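You operate a simulated robot arm through the tools that you are given. There is no shell and no other tool. Be economical: measure what you need, move in short steps, check, and stop when the job is done.

You are at the controls of a simulated two-armed robot. One attempt, no reset.

Task
Wax the foot of the cream pot, then dip its lower half in the green glaze.
Fine: pot back on the brown board, lid back on, wax dial off. Set down upright: what you pick out.

It is judged by the outcome, as a careful person would: the job done as asked, and still so three seconds after it is handed in. It fails if anything else is knocked over, pushed out of place, dropped, spilled or broken. Lids that push on must go on centred and level and be pressed home; caps that screw on are set level and turned clockwise until they are tight.

Robot
Two 7-joint arms with two-finger grippers on one trunk, hanging from a carriage that runs on a gantry, over the field with the corners [0.363, -2.451], [0.302, 0.048], [-0.877, 0.019], [-0.816, -2.48] (x, y) and turns from -4.887 to 7.121 rad about z. Base frame: it is fixed where the carriage stands at the start and does not move with it; the origin is on the floor, on the carriage's upright axis, x ahead of it, y to its left, z up; the surface under the hand at the start is at about z = 0.86. Units: m, rad, N and s.
The left shoulder is at the start at [0, 0.236, 1.615], the right one opposite. With the tool pointing down near the work surface each hand reaches from about 0.1 to 0.62 m from the robot's upright axis, wherever it stands, measured 20 degrees to its own side. Places, roughly: top of the glazing bench [0.4, 0.2, 0.9]; wax dial [0.4, -0.1, 0.9]; wheel switch [0.1, -0.3, 0.9]. Payload 3.43 kg a hand.
The tool frame of a hand sits at the grasp point between the pads (the TCP): z along the fingers, y along the line on which they close. The tips reach 0.03 m beyond it. The gripper opens to 0.104 m. The gripper's body begins 0.057 m behind the TCP.
Orientation is that of the tool frame in the base frame, as [roll, pitch, yaw] about the fixed x, y, z axes, in that order (R = Rz(yaw) Ry(pitch) Rx(roll)). With the fingers straight down and closing along the base's y, the tool's x points along the base's -x, its y along +y and its z along -z.

Tools
- The arms move only by the tool servo_tool. It takes "left_rows", "right_rows" or both (then of equal length, played together; a hand with none holds still); each is one flat list of numbers, 6 for each row, row after row: the shift along the base's x, y, z in m, then the turn, a rotation vector about the base's x, y, z in degrees. In form: [x, y, z, wx, wy, wz, x, y, z, wx, wy, wz, ...]. A call has 1 to 12 rows; each row shifts and turns the commanded pose from where the row before left it. "left_hand" and "right_hand" are, for a hand that has rows, the opening, from 0 (shut) to 1 (fully open), set as the call begins (left out, the last holds). Rows are played at 5 a second. More than 0.05 m and 0.15 rad between two rows, or a gripper value outside its range, and nothing of the call is played. Where a pose cannot be reached the arm comes as near as it can. A force on the tool above 40 N (or 10 N above the force at the start of the call, whichever is more), or a blocked arm, ends the call early, and 0.2 s more pass. Each finger travels about 0.045 m/s and halts on what it meets, pressing with about 27 N; the grip force reading is that of the motor and also rises with nothing between the fingers. The clock runs only during rows and for 0.2 s after the last one: add rows that do not move to give the fingers time. The reply holds the time, the measured pose of the TCP, the force on the tool along the base axes, the opening and the grip force, in the units named above and with some noise, with the torque about the TCP (base axes, N m) and any sound that the robot's microphone picked up.
- Cameras (640 x 400 px; columns grow to the right, rows downward): "scene" is now at [0.2556, -0.0014, 1.7269]; the picture's right is [-0.01, -1.00, 0.00], its down [-0.93, 0.01, -0.36] and it looks along [0.36, -0.00, -0.93] (base axes); focal length 252 px, centre (320, 200). "left" rides on the left gripper at [0.067, -0.018, -0.09] in its tool frame; the picture's right is [0.25, 0.97, 0.00], its down [-0.73, 0.19, -0.66] and it looks along [-0.64, 0.17, 0.75] (tool axes); focal length 218 px, centre (320, 200). "right" rides on the right gripper at [0.067, 0.018, -0.09] in its tool frame; the picture's right is [-0.25, 0.97, 0.00], its down [-0.73, -0.19, -0.66] and it looks along [-0.64, -0.17, 0.75] (tool axes); focal length 218 px, centre (320, 200). There is no depth. A picture from a camera that has moved, and an enlarged one, comes with that camera's place and axes in the base frame and with its lens.
- get_image(camera): a new picture of that camera. No time passes.
- slide_trunk(by): slides the trunk up (or, below 0, down) by that many m; the arms and the scene camera ride with it, the base frame stays. It gives what a move gives, with no picture.
- base_move(legs): drives the robot by 1 to 6 legs, each [ahead, left, turn to the left] in m, m and rad, along the robot's own axes; the way and the turn of a leg run together, so that a leg with both is an arc; at most 1.5 m and 3.142 rad a leg. The arms and the cameras ride along, it lands a little off, and it stops where it bumps. It keeps to its track: a leg is cut to what the track allows. It gives what a move gives.
- turn_head(pan, tilt): turns the head with the scene camera to pan (to the left, within 1.501 rad either way) and tilt (down, from -0.506 to 1.204), counted from straight ahead of the robot. It gives what a move gives.
- enlarge(camera, box): a new picture of the part [left, top, right, bottom] of that camera's present view, enlarged. No time passes.
- hand_in(): hands the job in; it is judged then, once.

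Work in short steps. Places have to be worked out from the pictures, the camera data and where the tool is seen: move nearer, look again, correct. Check each grasp and each placing, and mend what went wrong. You have 120 turns and 92 pictures in all, those below and enlarged ones among them. Open the grippers and draw the arms clear of the work before you hand the job in, unless the task says otherwise; then end with one line.

The tools are called after "Call:" by a JSON object that holds its "fn" and its "kwargs". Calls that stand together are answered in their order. servo_tool: Moves the arms, as the interface text tells. Its arguments: {"type":"object","properties":{"left_rows":{"type":"array"},"left_hand":{"type":"number"},"right_rows":{"type":"array"},"right_hand":{"type":"number"}},"required":[]} The other tools are called the same way: slide_trunk (by) slides the trunk up or down; base_move (legs) drives the base; turn_head (pan, tilt) turns the head that bears the scene camera; get_image (camera) takes a picture; enlarge (camera, box) takes an enlarged picture of a part of a camera's view; hand_in () hands the job in.

At the start:

```text
time: 0.0
left_eef_pos: [0.4826, 0.4756, 1.2038]
left_tool_rot: [3.141, 0.0, -3.141]
left_force: [-0.8, 0.4, -0.1]
left_moment: [0.04, -0.02, -0.02]
left_finger_gap: 0.104
left_grip_force: 0.1
right_eef_pos: [0.4034, 0.0148, 1.1817]
right_tool_rot: [3.142, 0.001, 3.141]
right_force: [-1.6, -0.3, -0.2]
right_moment: [-0.03, -0.02, 0.01]
right_finger_gap: 0.1039
right_grip_force: 0.1
trunk travel left (down, up): [-0.525, 0.115]
robot x, y, heading: [0.0035, 0.0, 0.004]
head pan, tilt: [-0.014, 1.201]
```

scene: 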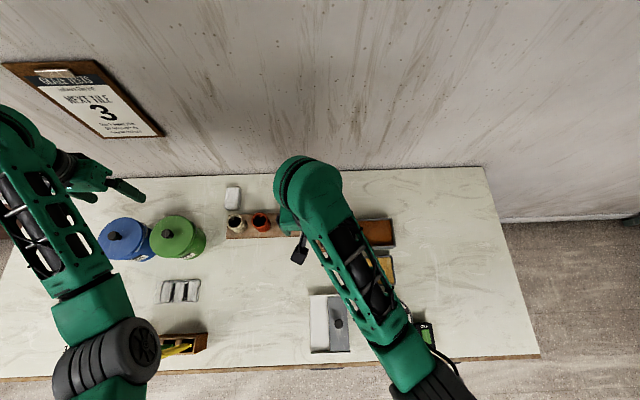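
right: 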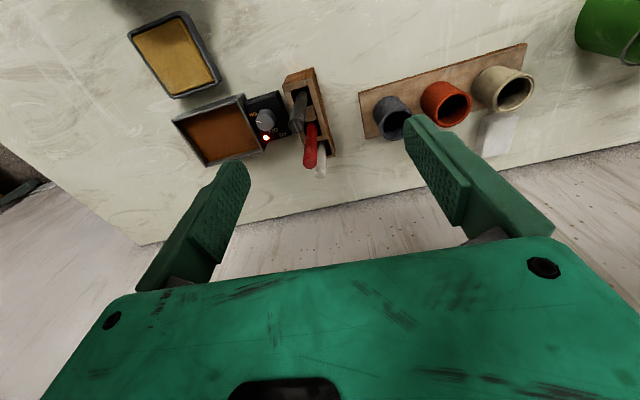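
left: 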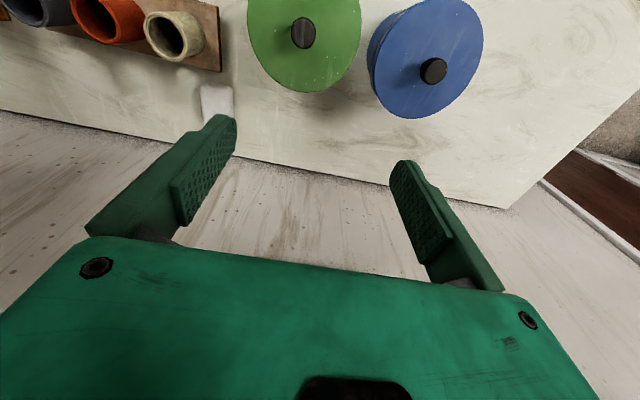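

The scene shows the board with three pots, the blue and green buckets with lids, and the wax pan with a dial. I'll take enlarged views for detail.

Call:
{"fn": "enlarge", "kwargs": {"camera": "scene", "box": [80, 170, 320, 370]}}

Call:
{"fn": "enlarge", "kwargs": {"camera": "right", "box": [120, 0, 400, 190]}}

Call:
{"fn": "enlarge", "kwargs": {"camera": "scene", "box": [0, 50, 170, 150]}}

```text
2.00 times, centred on (200, 270) of scene
camera zoom: at [0.2556, -0.0014, 1.7269], right [-0.01, -1.0, 0.0], down [-0.93, 0.01, -0.36], along [0.36, 0.0, -0.93], focal length 504 px, centre (560, 60)
```

zoom: 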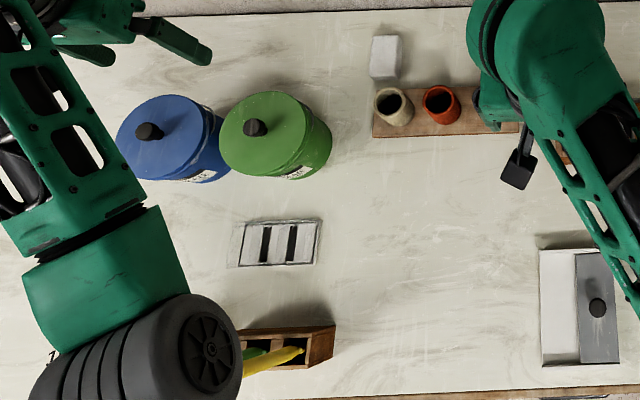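

```text
2.11 times, centred on (260, 95) of right
camera zoom: at [0.3349, 0.0318, 1.2711], right [0.25, 0.97, 0.0], down [0.73, -0.19, 0.66], along [0.64, -0.17, -0.75], focal length 460 px, centre (446, 421)
```

zoom: 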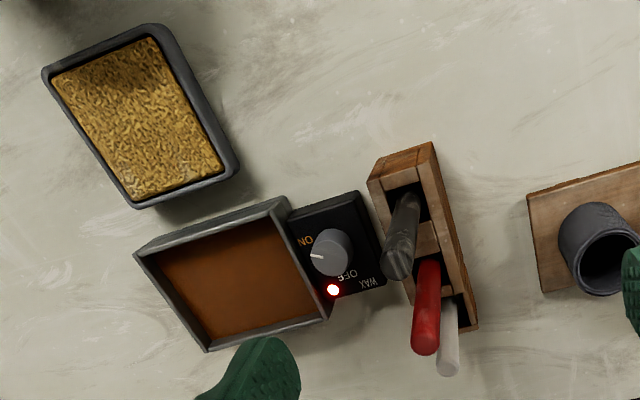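

```text
3.76 times, centred on (85, 100) of scene
camera zoom: at [0.2556, -0.0014, 1.7269], right [-0.01, -1.0, 0.0], down [-0.93, 0.01, -0.36], along [0.36, 0.0, -0.93], focal length 949 px, centre (1205, 576)
```

zoom: 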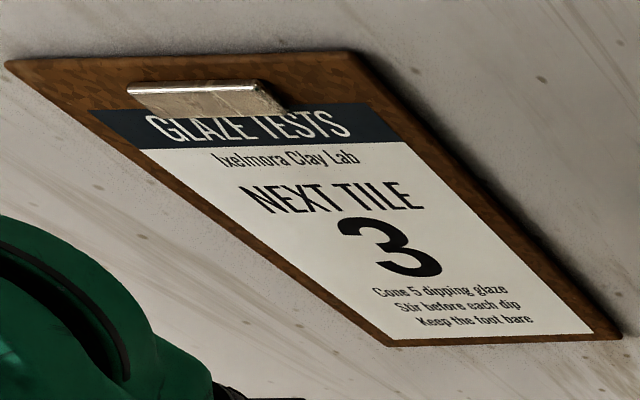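

I'll move the right hand over the wax dial and the left hand between the pot and the green bucket for closer views.

Call:
{"fn": "servo_tool", "kwargs": {"left_rows": [-0.03, -0.04, 0, 0, 0, 0, -0.03, -0.04, 0, 0, 0, 0, 0, -0.035, 0, 0, 0, 0, 0, 0, 0, 0, 0, 0], "right_rows": [0.01, -0.045, -0.03, 0, 0, 0, 0.01, -0.045, -0.03, 0, 0, 0, 0.01, -0.045, -0.03, 0, 0, 0, 0, 0, 0, 0, 0, 0]}}

Call:
{"fn": "get_image", "kwargs": {"camera": "left"}}

Call:
{"fn": "get_image", "kwargs": {"camera": "right"}}

Call:
{"fn": "get_image", "kwargs": {"camera": "scene"}}

```text
refused: row 1 steps farther than a row can; nothing moved
```

```text
85 pictures are left
camera left: at [0.4133, 0.4569, 1.2939], right [-0.25, 0.97, 0.0], down [0.73, 0.19, 0.66], along [0.64, 0.17, -0.75], focal length 218 px, centre (320, 200)
```

left: 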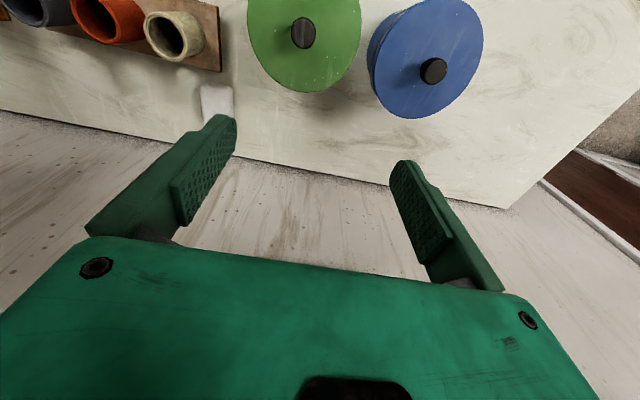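

```text
84 pictures are left
camera right: at [0.3349, 0.0318, 1.2711], right [0.25, 0.97, 0.0], down [0.73, -0.19, 0.66], along [0.64, -0.17, -0.75], focal length 218 px, centre (320, 200)
```

right: 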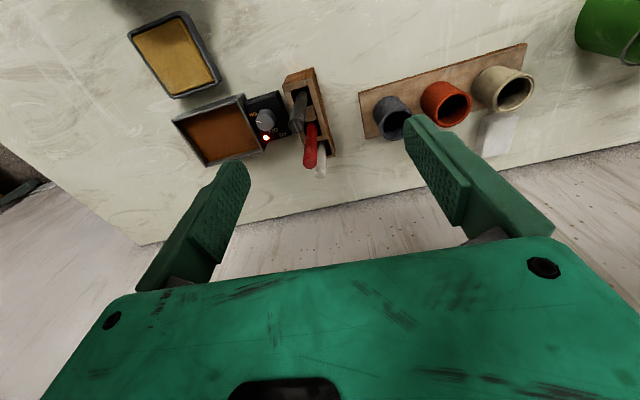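

```text
83 pictures are left
camera scene: at [0.2556, -0.0014, 1.7269], right [-0.01, -1.0, 0.0], down [-0.93, 0.01, -0.36], along [0.36, 0.0, -0.93], focal length 252 px, centre (320, 200)
```

scene: 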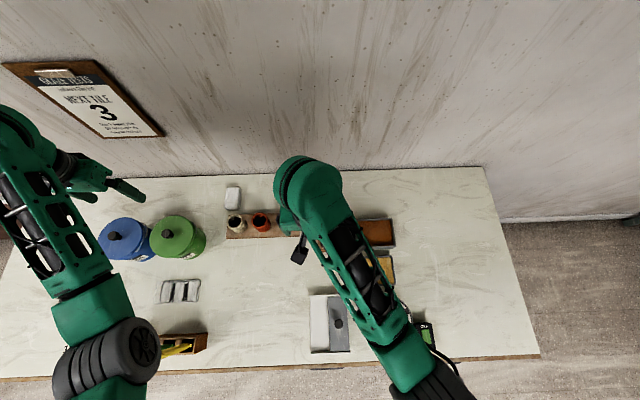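

That was refused because the row's vector exceeded 0.05 m. I'll use smaller rows.

Call:
{"fn": "servo_tool", "kwargs": {"left_rows": [-0.02, -0.03, 0, 0, 0, 0, -0.02, -0.03, 0, 0, 0, 0, -0.02, -0.03, 0, 0, 0, 0, 0, -0.025, 0, 0, 0, 0], "right_rows": [0.005, -0.035, -0.03, 0, 0, 0, 0.005, -0.035, -0.03, 0, 0, 0, 0.005, -0.035, -0.03, 0, 0, 0, 0.005, -0.03, -0.02, 0, 0, 0]}}

```text
time: 1.0
left_eef_pos: [0.4208, 0.3608, 1.203]
left_tool_rot: [3.141, 0.002, 3.141]
left_force: [0.2, -1.2, -0.4]
left_moment: [-0.02, 0.03, -0.02]
left_finger_gap: 0.1041
left_grip_force: 0.1
right_eef_pos: [0.4227, -0.1204, 1.0703]
right_tool_rot: [-3.141, -0.001, 3.14]
right_force: [-0.5, 0.8, -1.1]
right_moment: [0.0, 0.0, -0.01]
right_finger_gap: 0.1039
right_grip_force: 0.1
trunk travel left (down, up): [-0.525, 0.115]
robot x, y, heading: [-0.0023, -0.0026, -0.006]
head pan, tilt: [-0.014, 1.201]
```

Now look from both hands.

Call:
{"fn": "get_image", "kwargs": {"camera": "left"}}

Call:
{"fn": "get_image", "kwargs": {"camera": "right"}}

```text
82 pictures are left
camera left: at [0.3533, 0.342, 1.2934], right [-0.25, 0.97, 0.0], down [0.73, 0.19, 0.66], along [0.64, 0.17, -0.75], focal length 218 px, centre (320, 200)
```

left: 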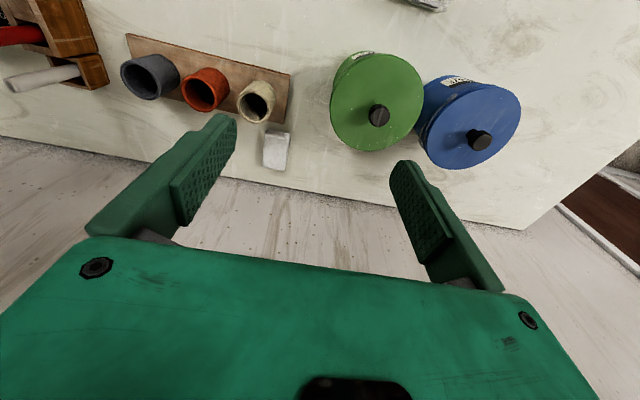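

```text
81 pictures are left
camera right: at [0.354, -0.1036, 1.1596], right [0.25, 0.97, 0.0], down [0.73, -0.19, 0.66], along [0.64, -0.17, -0.75], focal length 218 px, centre (320, 200)
```

right: 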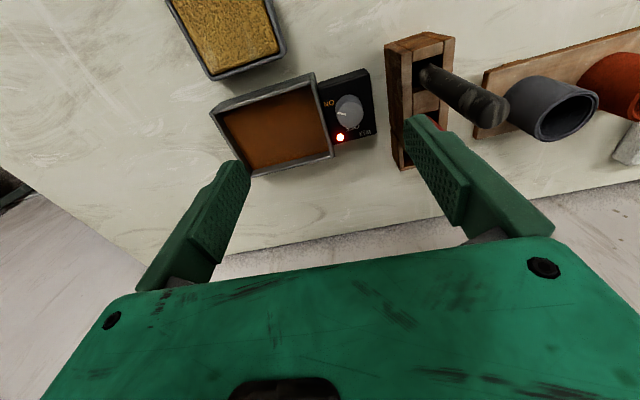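

Zoom on the dial/wax pan and the green bucket/cream pot.

Call:
{"fn": "enlarge", "kwargs": {"camera": "right", "box": [200, 50, 400, 180]}}

Call:
{"fn": "enlarge", "kwargs": {"camera": "left", "box": [220, 30, 460, 180]}}

```text
3.08 times, centred on (300, 115) of right
camera zoom: at [0.354, -0.1036, 1.1596], right [0.25, 0.97, 0.0], down [0.73, -0.19, 0.66], along [0.64, -0.17, -0.75], focal length 672 px, centre (382, 462)
```

zoom: 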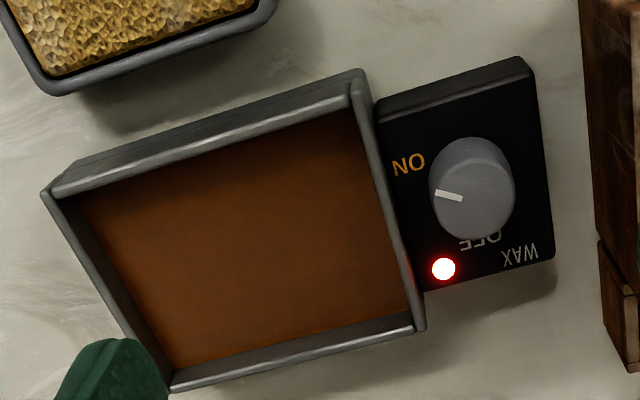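

```text
2.67 times, centred on (340, 105) of left
camera zoom: at [0.3533, 0.342, 1.2934], right [-0.25, 0.97, 0.0], down [0.73, 0.19, 0.66], along [0.64, 0.17, -0.75], focal length 582 px, centre (267, 453)
```

zoom: 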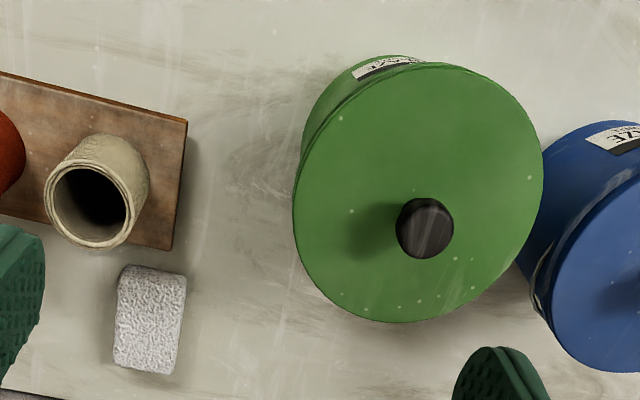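

The dial points to ON with a red LED (wax hot); OFF lies a quarter turn counter‑clockwise (seen from above). I'll use the left hand for lid and pot. Now I hover over the green lid knob at about (0.43, 0.44, 1.02) and raise the right hand clear.

Call:
{"fn": "servo_tool", "kwargs": {"left_rows": [0.003, 0.025, -0.02, 0, 0, 0, 0.003, 0.025, -0.02, 0, 0, 0, 0.003, 0.027, -0.02, 0, 0, 0, 0, 0, -0.015, 0, 0, 0], "right_rows": [-0.01, -0.03, 0.03, 0, 0, 0, -0.01, -0.03, 0.03, 0, 0, 0, -0.01, -0.03, 0.03, 0, 0, 0, 0, 0, 0.03, 0, 0, 0]}}

Call:
{"fn": "get_image", "kwargs": {"camera": "left"}}

Call:
{"fn": "get_image", "kwargs": {"camera": "scene"}}

```text
time: 2.0
left_eef_pos: [0.4299, 0.4379, 1.128]
left_tool_rot: [-3.141, 0.0, -3.14]
left_force: [-0.3, -0.4, 1.2]
left_moment: [0.01, -0.04, -0.03]
left_finger_gap: 0.1039
left_grip_force: 0.1
right_eef_pos: [0.3907, -0.211, 1.1897]
right_tool_rot: [-3.141, -0.003, -3.142]
right_force: [-0.8, -0.3, -0.5]
right_moment: [0.03, 0.0, 0.0]
right_finger_gap: 0.1042
right_grip_force: 0.0
trunk travel left (down, up): [-0.525, 0.115]
robot x, y, heading: [0.0007, -0.0025, 0.0]
head pan, tilt: [-0.014, 1.201]
```

```text
78 pictures are left
camera left: at [0.3624, 0.4181, 1.2188], right [-0.25, 0.97, 0.0], down [0.73, 0.19, 0.66], along [0.64, 0.17, -0.75], focal length 218 px, centre (320, 200)
```

left: 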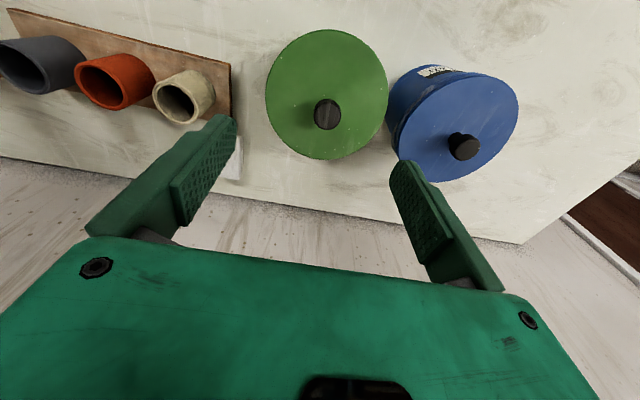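

```text
77 pictures are left
camera scene: at [0.2556, -0.0014, 1.7269], right [-0.01, -1.0, 0.0], down [-0.93, 0.01, -0.36], along [0.36, -0.01, -0.93], focal length 252 px, centre (320, 200)
```

scene: 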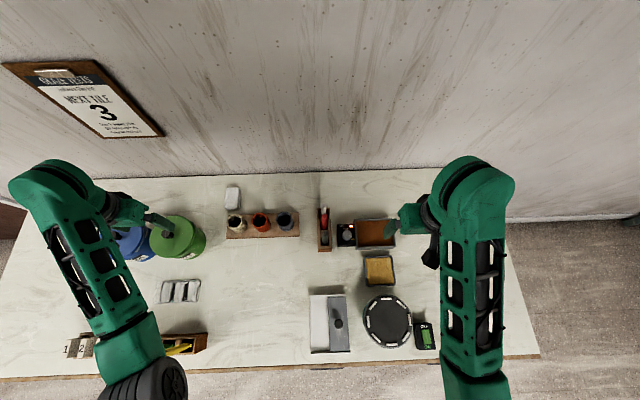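

Triangulating the knob top gives about (0.436, 0.445, 1.003). I'll align and go down to TCP z≈1.035 with the gripper half closed, then check.

Call:
{"fn": "servo_tool", "kwargs": {"left_rows": [0.006, 0.007, -0.02, 0, 0, 0, 0, 0, -0.025, 0, 0, 0, 0, 0, -0.025, 0, 0, 0, 0, 0, -0.02, 0, 0, 0, 0, 0, 0, 0, 0, 0], "left_hand": 0.55}}

Call:
{"fn": "get_image", "kwargs": {"camera": "left"}}

```text
time: 3.2
left_eef_pos: [0.4364, 0.4453, 1.0385]
left_tool_rot: [3.14, -0.001, 3.141]
left_force: [0.3, -0.4, -0.6]
left_moment: [-0.02, -0.03, 0.04]
left_finger_gap: 0.057
left_grip_force: 0.1
right_eef_pos: [0.39, -0.2109, 1.1909]
right_tool_rot: [-3.14, 0.001, 3.141]
right_force: [-0.3, -0.3, 0.8]
right_moment: [-0.04, 0.02, -0.03]
right_finger_gap: 0.1039
right_grip_force: 0.0
trunk travel left (down, up): [-0.525, 0.115]
robot x, y, heading: [0.002, 0.001, 0.004]
head pan, tilt: [-0.014, 1.201]
```

```text
76 pictures are left
camera left: at [0.3687, 0.4259, 1.129], right [-0.25, 0.97, 0.0], down [0.73, 0.19, 0.66], along [0.64, 0.17, -0.75], focal length 218 px, centre (320, 200)
```

left: 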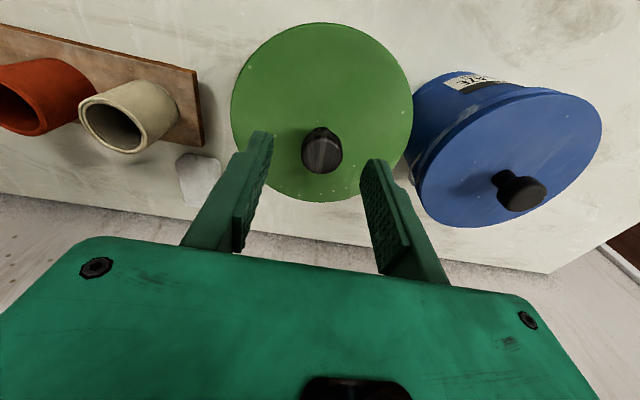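

Knob is centred between the fingers; lid top ≈0.978, knob top ≈1.0. Descend 0.025 and close.

Call:
{"fn": "servo_tool", "kwargs": {"left_rows": [0, 0, -0.013, 0, 0, 0, 0, 0, -0.012, 0, 0, 0]}}

Call:
{"fn": "servo_tool", "kwargs": {"left_rows": [0, 0, 0, 0, 0, 0, 0, 0, 0, 0, 0, 0, 0, 0, 0, 0, 0, 0, 0, 0, 0, 0, 0, 0], "left_hand": 0}}

Call:
{"fn": "get_image", "kwargs": {"camera": "left"}}

```text
time: 3.8
left_eef_pos: [0.4379, 0.4441, 1.0123]
left_tool_rot: [3.139, 0.0, -3.14]
left_force: [0.6, -0.3, -0.1]
left_moment: [0.02, -0.02, 0.02]
left_finger_gap: 0.0575
left_grip_force: 0.1
right_eef_pos: [0.3905, -0.2118, 1.1899]
right_tool_rot: [-3.14, 0.0, 3.14]
right_force: [-0.4, -0.5, -0.5]
right_moment: [0.01, -0.01, -0.01]
right_finger_gap: 0.1041
right_grip_force: 0.0
trunk travel left (down, up): [-0.525, 0.115]
robot x, y, heading: [-0.0038, 0.0034, -0.004]
head pan, tilt: [-0.014, 1.201]
```

```text
time: 4.8
left_eef_pos: [0.4373, 0.4444, 1.0124]
left_tool_rot: [3.14, -0.001, -3.142]
left_force: [0.5, 0.5, 1.4]
left_moment: [0.01, 0.02, -0.02]
left_finger_gap: 0.0258
left_grip_force: 27.4
right_eef_pos: [0.3902, -0.2125, 1.1913]
right_tool_rot: [3.141, 0.0, 3.141]
right_force: [-0.3, 0.4, -0.1]
right_moment: [0.0, 0.03, 0.01]
right_finger_gap: 0.104
right_grip_force: 0.0
trunk travel left (down, up): [-0.525, 0.115]
robot x, y, heading: [-0.001, -0.0051, 0.004]
head pan, tilt: [-0.014, 1.201]
heard: snap
```

```text
75 pictures are left
camera left: at [0.3686, 0.426, 1.1042], right [-0.25, 0.97, 0.0], down [0.73, 0.19, 0.66], along [0.64, 0.17, -0.75], focal length 218 px, centre (320, 200)
```

left: 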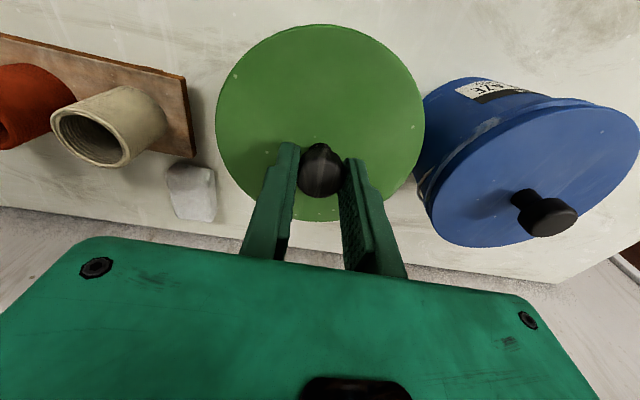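

Gripped at 0.0258 gap. Lift gently 0.03 and check force.

Call:
{"fn": "servo_tool", "kwargs": {"left_rows": [0, 0, 0.003, 0, 0, 0, 0, 0, 0.005, 0, 0, 0, 0, 0, 0.01, 0, 0, 0, 0, 0, 0.012, 0, 0, 0, 0, 0, 0, 0, 0, 0]}}

Call:
{"fn": "get_image", "kwargs": {"camera": "left"}}

```text
time: 6.0
left_eef_pos: [0.4365, 0.4444, 1.0441]
left_tool_rot: [3.14, 0.0, -3.139]
left_force: [0.0, -0.2, -0.6]
left_moment: [-0.03, -0.01, -0.01]
left_finger_gap: 0.0258
left_grip_force: 26.8
right_eef_pos: [0.3906, -0.2109, 1.191]
right_tool_rot: [-3.14, 0.0, 3.142]
right_force: [-0.5, 0.2, -0.5]
right_moment: [-0.01, 0.01, 0.0]
right_finger_gap: 0.1043
right_grip_force: 0.0
trunk travel left (down, up): [-0.525, 0.115]
robot x, y, heading: [-0.0003, -0.0003, 0.0]
head pan, tilt: [-0.014, 1.201]
```

```text
74 pictures are left
camera left: at [0.3684, 0.4254, 1.1345], right [-0.25, 0.97, 0.0], down [0.73, 0.19, 0.66], along [0.64, 0.17, -0.75], focal length 218 px, centre (320, 200)
```

left: 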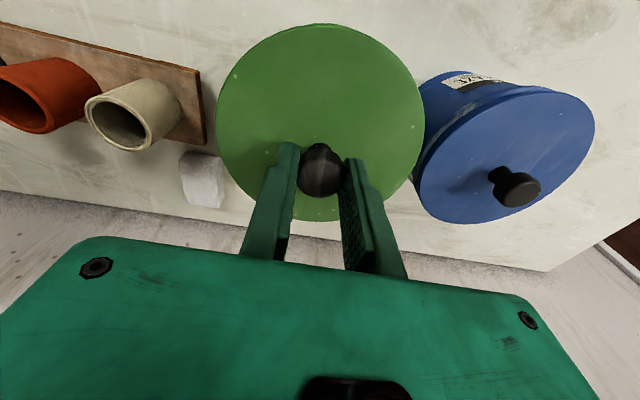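

Lid is off and light. Raise it and carry it to the free bench area near (0.35, 0.22).

Call:
{"fn": "servo_tool", "kwargs": {"left_rows": [0, 0, 0.03, 0, 0, 0, 0, 0, 0.03, 0, 0, 0, -0.02, -0.035, 0, 0, 0, 0, -0.02, -0.035, 0, 0, 0, 0, -0.02, -0.035, 0, 0, 0, 0, -0.02, -0.035, 0, 0, 0, 0, -0.007, -0.045, 0, 0, 0, 0, 0, -0.04, 0, 0, 0, 0]}}

Call:
{"fn": "get_image", "kwargs": {"camera": "scene"}}

Call:
{"fn": "get_image", "kwargs": {"camera": "left"}}

```text
time: 7.8
left_eef_pos: [0.3517, 0.2202, 1.103]
left_tool_rot: [-3.142, -0.001, -3.14]
left_force: [0.2, -1.4, 0.3]
left_moment: [0.0, 0.01, 0.03]
left_finger_gap: 0.0255
left_grip_force: 27.2
right_eef_pos: [0.3913, -0.2111, 1.191]
right_tool_rot: [3.141, 0.001, -3.142]
right_force: [-0.2, -0.3, -0.4]
right_moment: [0.0, 0.0, 0.02]
right_finger_gap: 0.104
right_grip_force: 0.1
trunk travel left (down, up): [-0.525, 0.115]
robot x, y, heading: [-0.0008, -0.0008, 0.001]
head pan, tilt: [-0.014, 1.201]
```

```text
73 pictures are left
camera scene: at [0.2556, -0.0015, 1.7269], right [-0.01, -1.0, 0.0], down [-0.93, 0.01, -0.36], along [0.36, -0.01, -0.93], focal length 252 px, centre (320, 200)
```

scene: 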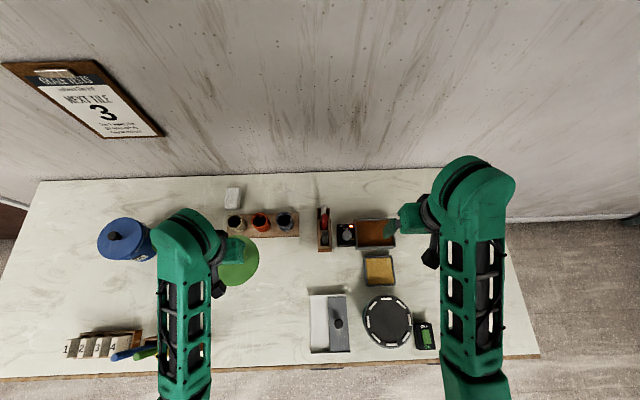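

```text
72 pictures are left
camera left: at [0.2818, 0.2, 1.1939], right [-0.25, 0.97, 0.0], down [0.73, 0.19, 0.66], along [0.64, 0.17, -0.75], focal length 218 px, centre (320, 200)
```

left: 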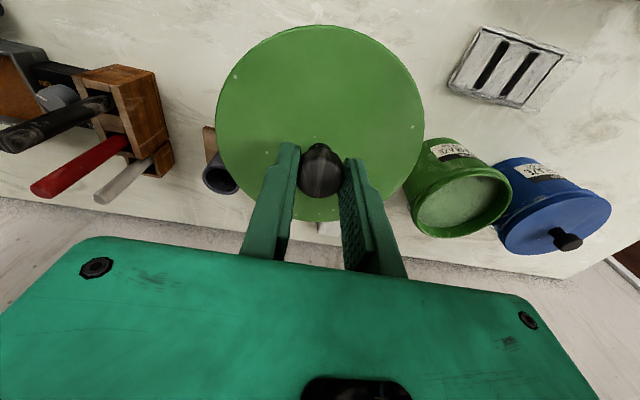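

The green bucket is open and unmoved. Lower the lid to the bench: fast to z≈0.925, then look at contact.

Call:
{"fn": "servo_tool", "kwargs": {"left_rows": [0, 0, -0.045, 0, 0, 0, 0, 0, -0.045, 0, 0, 0, 0, 0, -0.045, 0, 0, 0, 0, 0, -0.03, 0, 0, 0, 0, 0, -0.01, 0, 0, 0]}}

Call:
{"fn": "get_image", "kwargs": {"camera": "left"}}

```text
time: 9.0
left_eef_pos: [0.3511, 0.2209, 0.929]
left_tool_rot: [-3.14, 0.0, 3.141]
left_force: [0.1, 0.0, -0.5]
left_moment: [-0.01, -0.03, 0.02]
left_finger_gap: 0.0255
left_grip_force: 27.0
right_eef_pos: [0.3917, -0.2123, 1.1912]
right_tool_rot: [-3.141, 0.0, -3.141]
right_force: [0.0, -0.3, 0.1]
right_moment: [0.01, 0.0, 0.04]
right_finger_gap: 0.104
right_grip_force: 0.1
trunk travel left (down, up): [-0.525, 0.115]
robot x, y, heading: [0.0008, -0.0009, -0.002]
head pan, tilt: [-0.014, 1.201]
```

```text
71 pictures are left
camera left: at [0.2819, 0.2006, 1.0189], right [-0.25, 0.97, 0.0], down [0.73, 0.19, 0.66], along [0.64, 0.17, -0.75], focal length 218 px, centre (320, 200)
```

left: 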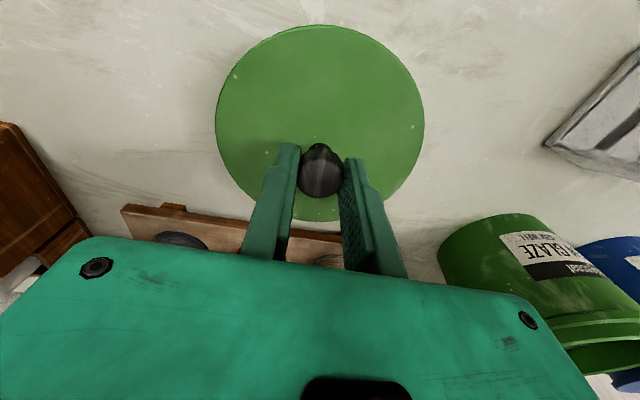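

No contact yet. Lower in small steps watching force.

Call:
{"fn": "servo_tool", "kwargs": {"left_rows": [0, 0, -0.004, 0, 0, 0, 0, 0, -0.004, 0, 0, 0, 0, 0, -0.004, 0, 0, 0]}}

```text
time: 9.8
left_eef_pos: [0.3503, 0.2201, 0.9174]
left_tool_rot: [3.14, 0.001, 3.139]
left_force: [-0.7, 0.3, -1.2]
left_moment: [0.03, 0.04, 0.01]
left_finger_gap: 0.0257
left_grip_force: 26.7
right_eef_pos: [0.3916, -0.2115, 1.1902]
right_tool_rot: [-3.141, -0.001, 3.141]
right_force: [-0.4, -0.2, 0.5]
right_moment: [0.0, 0.01, -0.03]
right_finger_gap: 0.104
right_grip_force: 0.1
trunk travel left (down, up): [-0.525, 0.115]
robot x, y, heading: [0.0001, -0.0002, -0.004]
head pan, tilt: [-0.014, 1.201]
```

Still free; continue.

Call:
{"fn": "servo_tool", "kwargs": {"left_rows": [0, 0, -0.003, 0, 0, 0, 0, 0, -0.003, 0, 0, 0, 0, 0, -0.003, 0, 0, 0]}}

```text
time: 10.6
left_eef_pos: [0.3496, 0.22, 0.9089]
left_tool_rot: [-3.14, 0.003, 3.141]
left_force: [-6.8, -1.1, 21.5]
left_moment: [0.01, 0.41, -0.01]
left_finger_gap: 0.0259
left_grip_force: 27.0
right_eef_pos: [0.3908, -0.2101, 1.1912]
right_tool_rot: [3.141, 0.0, 3.141]
right_force: [-0.3, -0.8, -0.4]
right_moment: [-0.02, 0.04, 0.01]
right_finger_gap: 0.1039
right_grip_force: 0.0
trunk travel left (down, up): [-0.525, 0.115]
robot x, y, heading: [-0.0021, 0.0017, 0.002]
head pan, tilt: [-0.014, 1.201]
```

Contact at TCP z≈0.910. Ease up 1.5 mm and release, then rise.

Call:
{"fn": "servo_tool", "kwargs": {"left_rows": [0, 0, 0.0015, 0, 0, 0]}}

Call:
{"fn": "servo_tool", "kwargs": {"left_rows": [0, 0, 0, 0, 0, 0, 0, 0, 0, 0, 0, 0, 0, 0, 0, 0, 0, 0, 0, 0, 0.02, 0, 0, 0, 0, 0, 0.04, 0, 0, 0, 0, 0, 0.04, 0, 0, 0], "left_hand": 0.6}}

Call:
{"fn": "get_image", "kwargs": {"camera": "left"}}

```text
time: 11.0
left_eef_pos: [0.3494, 0.2199, 0.9086]
left_tool_rot: [-3.141, 0.001, 3.141]
left_force: [-3.6, -1.0, 14.3]
left_moment: [-0.03, -0.07, -0.05]
left_finger_gap: 0.0256
left_grip_force: 27.3
right_eef_pos: [0.3901, -0.21, 1.1911]
right_tool_rot: [-3.141, 0.0, -3.14]
right_force: [-0.1, 0.5, 0.1]
right_moment: [-0.04, 0.0, 0.02]
right_finger_gap: 0.104
right_grip_force: 0.1
trunk travel left (down, up): [-0.525, 0.115]
robot x, y, heading: [-0.0011, 0.0003, 0.0]
head pan, tilt: [-0.014, 1.201]
```

```text
time: 12.4
left_eef_pos: [0.3491, 0.2194, 1.0083]
left_tool_rot: [3.141, -0.002, -3.141]
left_force: [0.1, 0.1, -0.2]
left_moment: [0.01, -0.01, 0.02]
left_finger_gap: 0.0624
left_grip_force: 0.1
right_eef_pos: [0.3904, -0.2112, 1.191]
right_tool_rot: [-3.141, 0.001, 3.141]
right_force: [1.5, -0.1, 0.4]
right_moment: [0.03, 0.0, -0.01]
right_finger_gap: 0.1041
right_grip_force: 0.1
trunk travel left (down, up): [-0.525, 0.115]
robot x, y, heading: [0.0008, 0.0029, 0.002]
head pan, tilt: [-0.014, 1.201]
```

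```text
70 pictures are left
camera left: at [0.2812, 0.2016, 1.099], right [-0.25, 0.97, 0.0], down [0.73, 0.19, 0.66], along [0.64, 0.17, -0.75], focal length 218 px, centre (320, 200)
```

left: 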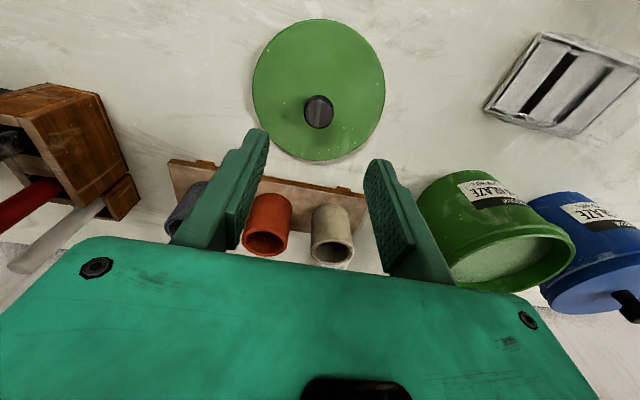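

Lid sits upright on the bench. Zoom on the cream pot and label to gauge pot height.

Call:
{"fn": "enlarge", "kwargs": {"camera": "left", "box": [250, 150, 410, 280]}}

Call:
{"fn": "enlarge", "kwargs": {"camera": "left", "box": [410, 150, 570, 280]}}

```text
3.08 times, centred on (330, 215) of left
camera zoom: at [0.2812, 0.2016, 1.099], right [-0.25, 0.97, 0.0], down [0.73, 0.19, 0.66], along [0.64, 0.17, -0.75], focal length 672 px, centre (289, 154)
```

zoom: 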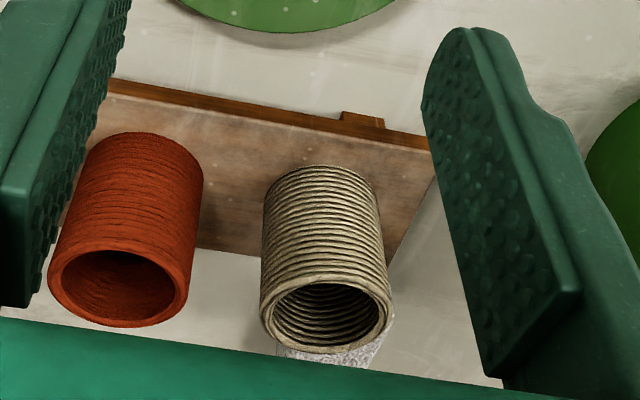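

```text
3.08 times, centred on (490, 215) of left
camera zoom: at [0.2812, 0.2016, 1.099], right [-0.25, 0.97, 0.0], down [0.73, 0.19, 0.66], along [0.64, 0.17, -0.75], focal length 672 px, centre (-203, 154)
```

zoom: 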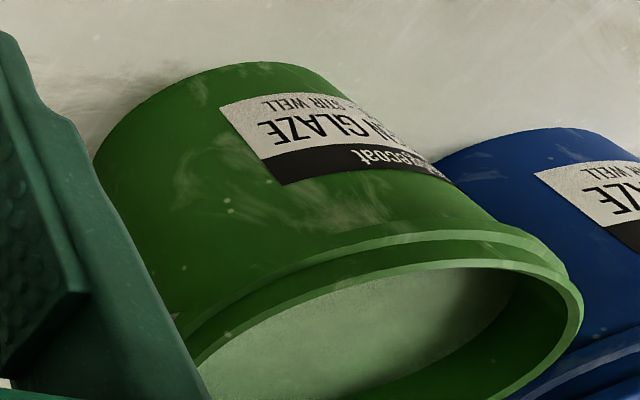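

Rim of the cream pot triangulates to (0.490, 0.272, 0.943), diameter ≈0.05, base ≈0.885. Move above it with gripper 0.075 open.

Call:
{"fn": "servo_tool", "kwargs": {"left_rows": [0.03, 0.01, 0.03, 0, 0, 0, 0.037, 0.014, 0, 0, 0, 0, 0.037, 0.014, 0, 0, 0, 0, 0.037, 0.014, 0, 0, 0, 0, 0, 0, 0, 0, 0, 0], "left_hand": 0.75}}

Call:
{"fn": "get_image", "kwargs": {"camera": "left"}}

```text
time: 13.6
left_eef_pos: [0.4906, 0.2752, 1.0389]
left_tool_rot: [3.14, 0.001, 3.141]
left_force: [0.5, 0.7, 0.2]
left_moment: [-0.01, 0.0, 0.01]
left_finger_gap: 0.0782
left_grip_force: 0.1
right_eef_pos: [0.3909, -0.2109, 1.1916]
right_tool_rot: [-3.141, 0.0, 3.141]
right_force: [-0.5, -0.8, -0.2]
right_moment: [-0.01, 0.01, 0.02]
right_finger_gap: 0.1038
right_grip_force: 0.2
trunk travel left (down, up): [-0.525, 0.115]
robot x, y, heading: [0.002, -0.001, -0.0]
head pan, tilt: [-0.014, 1.201]
```

```text
67 pictures are left
camera left: at [0.4216, 0.2557, 1.1291], right [-0.25, 0.97, 0.0], down [0.73, 0.19, 0.66], along [0.64, 0.17, -0.75], focal length 218 px, centre (320, 200)
```

left: 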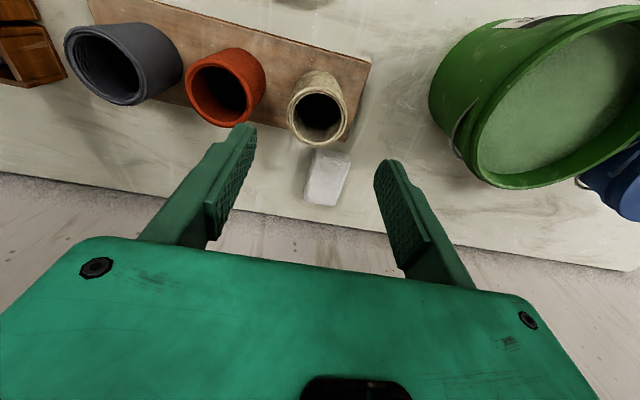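

Pot is centred. Narrow to ~0.065 opening (clear of the orange pot) and descend to TCP 0.951.

Call:
{"fn": "servo_tool", "kwargs": {"left_rows": [0, -0.002, -0.02, 0, 0, 0, 0, 0, -0.02, 0, 0, 0, 0, 0, -0.02, 0, 0, 0, 0, 0, -0.015, 0, 0, 0, 0, 0, -0.013, 0, 0, 0], "left_hand": 0.62}}

Call:
{"fn": "get_image", "kwargs": {"camera": "left"}}

```text
time: 14.8
left_eef_pos: [0.4921, 0.2705, 0.9502]
left_tool_rot: [3.141, -0.001, -3.141]
left_force: [0.4, -0.2, 0.5]
left_moment: [-0.02, 0.0, 0.04]
left_finger_gap: 0.0644
left_grip_force: 0.1
right_eef_pos: [0.3905, -0.2118, 1.1911]
right_tool_rot: [-3.141, -0.002, -3.14]
right_force: [-0.8, 0.0, 0.1]
right_moment: [-0.02, -0.03, -0.04]
right_finger_gap: 0.1044
right_grip_force: 0.1
trunk travel left (down, up): [-0.525, 0.115]
robot x, y, heading: [0.0012, 0.0006, 0.0]
head pan, tilt: [-0.014, 1.201]
```

```text
66 pictures are left
camera left: at [0.4235, 0.251, 1.0413], right [-0.25, 0.97, 0.0], down [0.73, 0.19, 0.66], along [0.64, 0.17, -0.75], focal length 218 px, centre (320, 200)
```

left: 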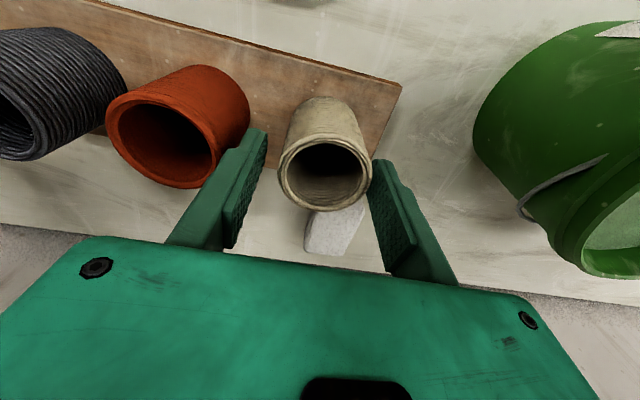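

Pot slightly toward +y; shift 3 mm and close.

Call:
{"fn": "servo_tool", "kwargs": {"left_rows": [0, 0.003, 0, 0, 0, 0, 0, 0, 0, 0, 0, 0]}}

Call:
{"fn": "servo_tool", "kwargs": {"left_rows": [0, 0, 0, 0, 0, 0, 0, 0, 0, 0, 0, 0, 0, 0, 0, 0, 0, 0], "left_hand": 0.3}}

Call:
{"fn": "get_image", "kwargs": {"camera": "left"}}

```text
time: 15.4
left_eef_pos: [0.4924, 0.2727, 0.9495]
left_tool_rot: [3.141, 0.0, 3.141]
left_force: [0.5, 0.7, 0.9]
left_moment: [0.0, 0.0, 0.03]
left_finger_gap: 0.0645
left_grip_force: 0.0
right_eef_pos: [0.3915, -0.2115, 1.1905]
right_tool_rot: [-3.141, 0.0, -3.141]
right_force: [0.3, -0.8, 0.3]
right_moment: [-0.01, 0.04, 0.03]
right_finger_gap: 0.1039
right_grip_force: 0.1
trunk travel left (down, up): [-0.525, 0.115]
robot x, y, heading: [0.0018, 0.001, -0.0]
head pan, tilt: [-0.014, 1.201]
```

```text
time: 16.2
left_eef_pos: [0.4917, 0.274, 0.9493]
left_tool_rot: [3.142, 0.002, -3.141]
left_force: [-0.2, -0.8, 0.0]
left_moment: [-0.02, 0.04, -0.01]
left_finger_gap: 0.0514
left_grip_force: 27.1
right_eef_pos: [0.39, -0.2111, 1.1913]
right_tool_rot: [3.14, 0.001, 3.141]
right_force: [-0.6, 0.2, -0.3]
right_moment: [-0.01, 0.03, -0.04]
right_finger_gap: 0.1042
right_grip_force: 0.2
trunk travel left (down, up): [-0.525, 0.115]
robot x, y, heading: [0.0051, 0.0026, 0.002]
head pan, tilt: [-0.014, 1.201]
```

```text
65 pictures are left
camera left: at [0.4231, 0.2541, 1.0409], right [-0.25, 0.97, 0.0], down [0.73, 0.19, 0.66], along [0.64, 0.17, -0.75], focal length 218 px, centre (320, 200)
```

left: 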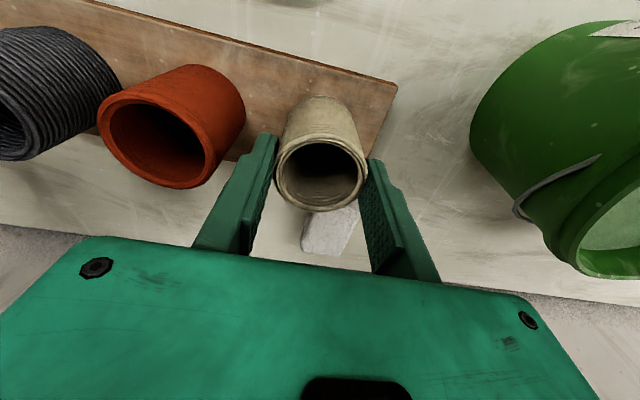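

Gripped at 0.0514. Lift 0.08.

Call:
{"fn": "servo_tool", "kwargs": {"left_rows": [0, 0, 0.01, 0, 0, 0, 0, 0, 0.02, 0, 0, 0, 0, 0, 0.03, 0, 0, 0, 0, 0, 0.03, 0, 0, 0, 0, 0, 0.03, 0, 0, 0]}}

Call:
{"fn": "get_image", "kwargs": {"camera": "left"}}

```text
time: 17.4
left_eef_pos: [0.49, 0.2734, 1.0699]
left_tool_rot: [-3.142, 0.0, 3.14]
left_force: [-0.8, -0.3, -0.8]
left_moment: [-0.01, -0.03, 0.0]
left_finger_gap: 0.0509
left_grip_force: 27.1
right_eef_pos: [0.3909, -0.211, 1.1902]
right_tool_rot: [-3.142, 0.001, 3.14]
right_force: [0.4, 0.5, -0.5]
right_moment: [0.0, 0.01, -0.03]
right_finger_gap: 0.104
right_grip_force: 0.0
trunk travel left (down, up): [-0.525, 0.115]
robot x, y, heading: [-0.0032, 0.0014, 0.002]
head pan, tilt: [-0.014, 1.201]
```

```text
64 pictures are left
camera left: at [0.4214, 0.2537, 1.1617], right [-0.25, 0.97, 0.0], down [0.73, 0.19, 0.66], along [0.64, 0.17, -0.75], focal length 218 px, centre (320, 200)
```

left: 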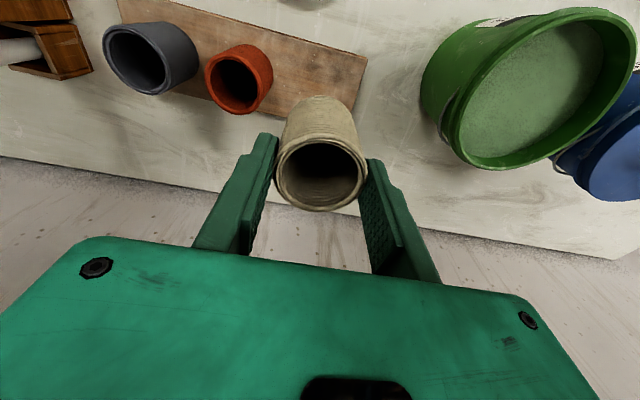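

Pot is held. Raise to clear the tool holder and drive the base 0.25 m to the right so the left hand reaches the wax pan.

Call:
{"fn": "servo_tool", "kwargs": {"left_rows": [0, 0, 0.04, 0, 0, 0, 0, 0, 0.04, 0, 0, 0], "right_rows": [0, 0, 0.03, 0, 0, 0, 0, 0, 0.03, 0, 0, 0]}}

Call:
{"fn": "base_move", "kwargs": {"legs": [[0, -0.27, 0]]}}

Call:
{"fn": "get_image", "kwargs": {"camera": "scene"}}

Call:
{"fn": "get_image", "kwargs": {"camera": "left"}}

```text
time: 18.0
left_eef_pos: [0.4895, 0.2727, 1.1504]
left_tool_rot: [3.14, 0.001, 3.141]
left_force: [0.3, -0.9, -0.7]
left_moment: [0.0, 0.0, -0.01]
left_finger_gap: 0.0511
left_grip_force: 26.4
right_eef_pos: [0.3906, -0.2116, 1.2527]
right_tool_rot: [3.14, -0.001, -3.14]
right_force: [0.3, -0.4, 0.2]
right_moment: [0.0, 0.0, 0.01]
right_finger_gap: 0.1041
right_grip_force: 0.0
trunk travel left (down, up): [-0.525, 0.115]
robot x, y, heading: [-0.0007, -0.0007, -0.001]
head pan, tilt: [-0.014, 1.201]
```

```text
time: 19.9
left_eef_pos: [0.4896, 0.0042, 1.15]
left_tool_rot: [-3.141, 0.001, -3.141]
left_force: [0.0, -0.4, -1.1]
left_moment: [0.02, 0.01, 0.02]
left_finger_gap: 0.0512
left_grip_force: 26.9
right_eef_pos: [0.3927, -0.4812, 1.2526]
right_tool_rot: [-3.14, 0.001, -3.141]
right_force: [0.4, -0.5, 0.3]
right_moment: [-0.01, 0.01, 0.0]
right_finger_gap: 0.1042
right_grip_force: 0.1
trunk travel left (down, up): [-0.525, 0.115]
robot x, y, heading: [0.002, -0.2706, 0.002]
head pan, tilt: [-0.014, 1.201]
```

```text
63 pictures are left
camera scene: at [0.2558, -0.2717, 1.7269], right [-0.01, -1.0, 0.0], down [-0.93, 0.01, -0.36], along [0.36, 0.0, -0.93], focal length 252 px, centre (320, 200)
```

scene: 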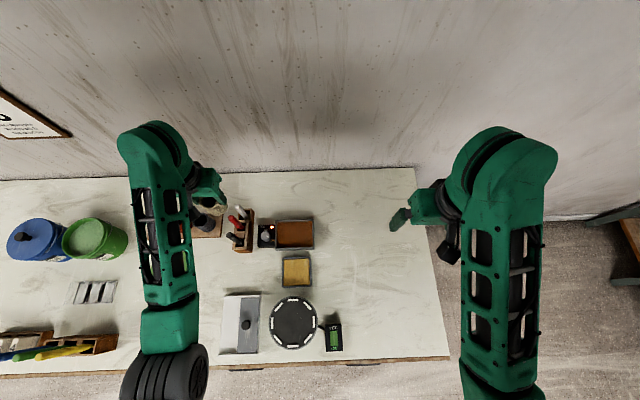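

```text
62 pictures are left
camera left: at [0.4212, -0.0166, 1.2405], right [-0.25, 0.97, 0.0], down [0.73, 0.19, 0.66], along [0.64, 0.17, -0.75], focal length 218 px, centre (320, 200)
```

left: 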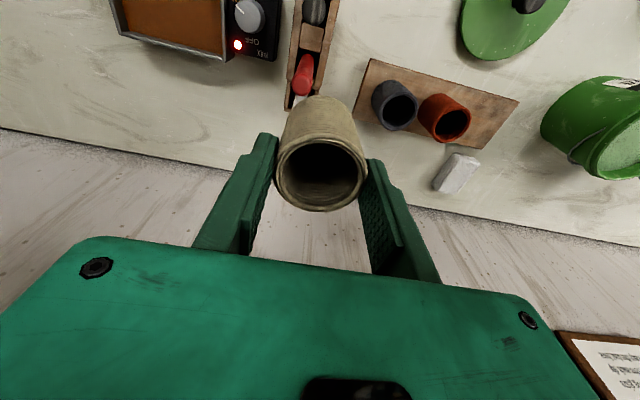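

Wax pan centre ≈ (0.458, −0.19). Move the left hand above it.

Call:
{"fn": "servo_tool", "kwargs": {"left_rows": [-0.007, -0.04, 0, 0, 0, 0, -0.007, -0.04, 0, 0, 0, 0, -0.007, -0.04, 0, 0, 0, 0, -0.006, -0.04, 0, 0, 0, 0, -0.005, -0.034, 0, 0, 0, 0, 0, 0, 0, 0, 0, 0]}}

Call:
{"fn": "get_image", "kwargs": {"camera": "left"}}

```text
time: 21.3
left_eef_pos: [0.4563, -0.1881, 1.147]
left_tool_rot: [3.141, -0.001, -3.14]
left_force: [0.8, 0.1, -0.8]
left_moment: [-0.05, 0.0, 0.02]
left_finger_gap: 0.0511
left_grip_force: 26.9
right_eef_pos: [0.3929, -0.4806, 1.2534]
right_tool_rot: [3.141, 0.0, -3.139]
right_force: [0.1, 0.1, 0.4]
right_moment: [0.04, -0.01, -0.03]
right_finger_gap: 0.1039
right_grip_force: 0.0
trunk travel left (down, up): [-0.525, 0.115]
robot x, y, heading: [0.0013, -0.2665, 0.004]
head pan, tilt: [-0.014, 1.201]
```

```text
61 pictures are left
camera left: at [0.3881, -0.2088, 1.2392], right [-0.26, 0.97, 0.0], down [0.73, 0.19, 0.66], along [0.64, 0.17, -0.75], focal length 218 px, centre (320, 200)
```

left: 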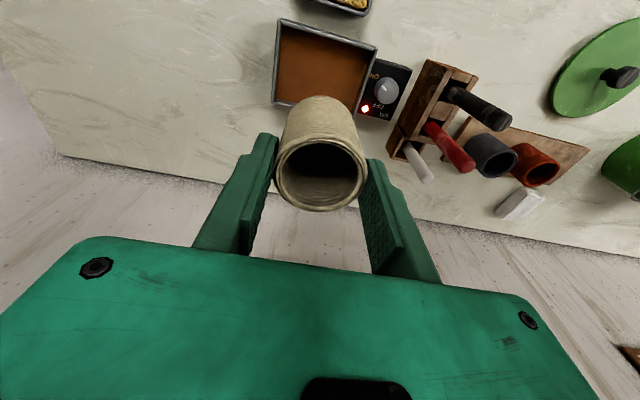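

Aligned with the pan centre. Descend to TCP≈0.98 (foot ≈0.915) and recheck.

Call:
{"fn": "servo_tool", "kwargs": {"left_rows": [0, 0, -0.045, 0, 0, 0, 0, 0, -0.045, 0, 0, 0, 0, 0, -0.045, 0, 0, 0, 0, 0, -0.03, 0, 0, 0]}}

Call:
{"fn": "get_image", "kwargs": {"camera": "left"}}

Call:
{"fn": "enlarge", "kwargs": {"camera": "scene", "box": [220, 180, 340, 270]}}

```text
time: 22.3
left_eef_pos: [0.4574, -0.1895, 0.984]
left_tool_rot: [-3.139, 0.0, -3.14]
left_force: [0.3, -0.1, -0.2]
left_moment: [0.01, 0.04, 0.04]
left_finger_gap: 0.0511
left_grip_force: 27.3
right_eef_pos: [0.3916, -0.4812, 1.2532]
right_tool_rot: [3.141, -0.002, -3.139]
right_force: [-0.4, 0.1, -1.0]
right_moment: [0.01, 0.02, 0.01]
right_finger_gap: 0.1041
right_grip_force: 0.1
trunk travel left (down, up): [-0.525, 0.115]
robot x, y, heading: [0.0007, -0.2722, 0.001]
head pan, tilt: [-0.014, 1.201]
```

```text
60 pictures are left
camera left: at [0.3897, -0.2097, 1.0743], right [-0.26, 0.97, 0.0], down [0.73, 0.19, 0.66], along [0.64, 0.17, -0.75], focal length 218 px, centre (320, 200)
```

left: 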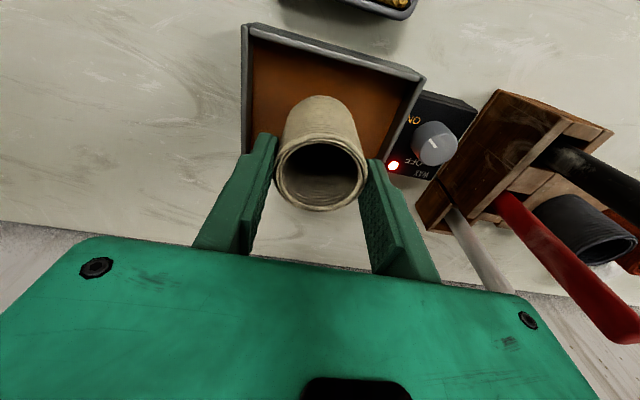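

```text
4.44 times, centred on (280, 225) of scene
camera zoom: at [0.2558, -0.2716, 1.7269], right [-0.01, -1.0, 0.0], down [-0.93, 0.01, -0.36], along [0.36, 0.0, -0.93], focal length 1120 px, centre (498, 89)
```

zoom: 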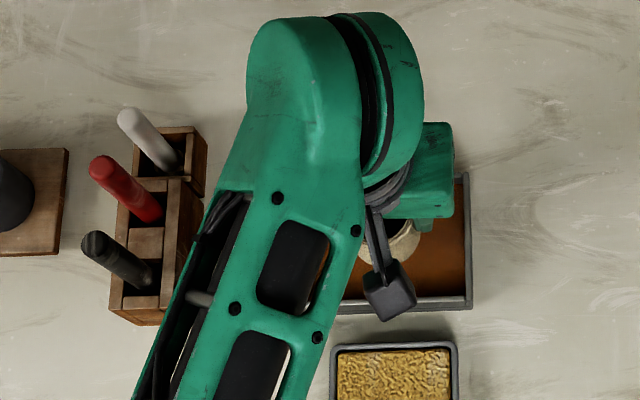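

Still centred over the pan (y −0.257…−0.119, near edge x≈0.41). Lower to TCP 0.948 and inspect the foot vs wax level.

Call:
{"fn": "servo_tool", "kwargs": {"left_rows": [0.001, 0, -0.02, 0, 0, 0, 0, 0, -0.01, 0, 0, 0, 0, 0, -0.006, 0, 0, 0]}}

Call:
{"fn": "enlarge", "kwargs": {"camera": "left", "box": [210, 0, 450, 150]}}

```text
time: 23.1
left_eef_pos: [0.4588, -0.1908, 0.9481]
left_tool_rot: [-3.141, -0.001, -3.139]
left_force: [-0.7, -0.6, -1.5]
left_moment: [0.01, -0.01, 0.01]
left_finger_gap: 0.0511
left_grip_force: 26.6
right_eef_pos: [0.3919, -0.4805, 1.2533]
right_tool_rot: [-3.14, 0.001, -3.14]
right_force: [0.0, 0.4, -1.0]
right_moment: [0.01, 0.01, -0.01]
right_finger_gap: 0.104
right_grip_force: 0.0
trunk travel left (down, up): [-0.525, 0.115]
robot x, y, heading: [0.0023, -0.2706, -0.001]
head pan, tilt: [-0.014, 1.201]
```

```text
2.67 times, centred on (330, 75) of left
camera zoom: at [0.3906, -0.2098, 1.0388], right [-0.26, 0.97, 0.0], down [0.73, 0.19, 0.66], along [0.64, 0.17, -0.75], focal length 582 px, centre (293, 533)
```

zoom: 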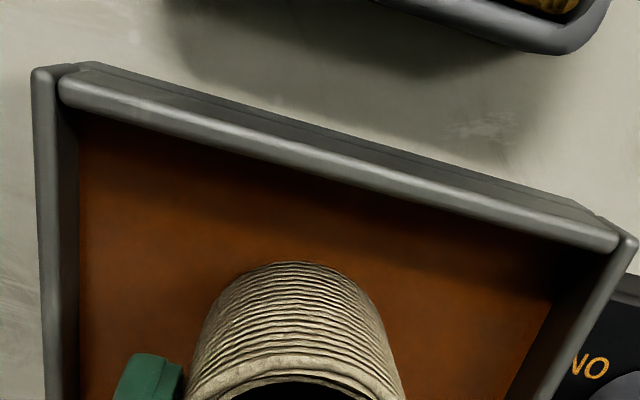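

Foot estimated z≈0.883, wax ≈0.875–0.879. Lower 6 mm more and look.

Call:
{"fn": "servo_tool", "kwargs": {"left_rows": [0, 0, -0.003, 0, 0, 0, 0, 0, -0.003, 0, 0, 0]}}

Call:
{"fn": "enlarge", "kwargs": {"camera": "left", "box": [260, 60, 380, 135]}}

```text
time: 23.7
left_eef_pos: [0.4604, -0.1907, 0.9459]
left_tool_rot: [3.142, 0.004, -3.139]
left_force: [-8.5, 1.8, 22.6]
left_moment: [-0.02, 0.41, -0.14]
left_finger_gap: 0.0511
left_grip_force: 27.1
right_eef_pos: [0.3913, -0.4809, 1.254]
right_tool_rot: [3.14, 0.0, -3.14]
right_force: [0.6, -0.3, -0.6]
right_moment: [0.0, -0.01, 0.0]
right_finger_gap: 0.1038
right_grip_force: 0.0
trunk travel left (down, up): [-0.525, 0.115]
robot x, y, heading: [0.002, -0.2709, -0.002]
head pan, tilt: [-0.014, 1.201]
```

```text
5.33 times, centred on (320, 98) of left
camera zoom: at [0.3919, -0.2099, 1.0361], right [-0.26, 0.97, 0.0], down [0.73, 0.19, 0.66], along [0.64, 0.17, -0.75], focal length 1164 px, centre (320, 747)
```

zoom: 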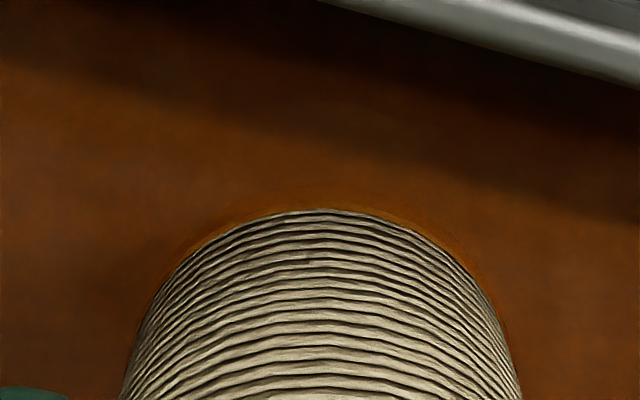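

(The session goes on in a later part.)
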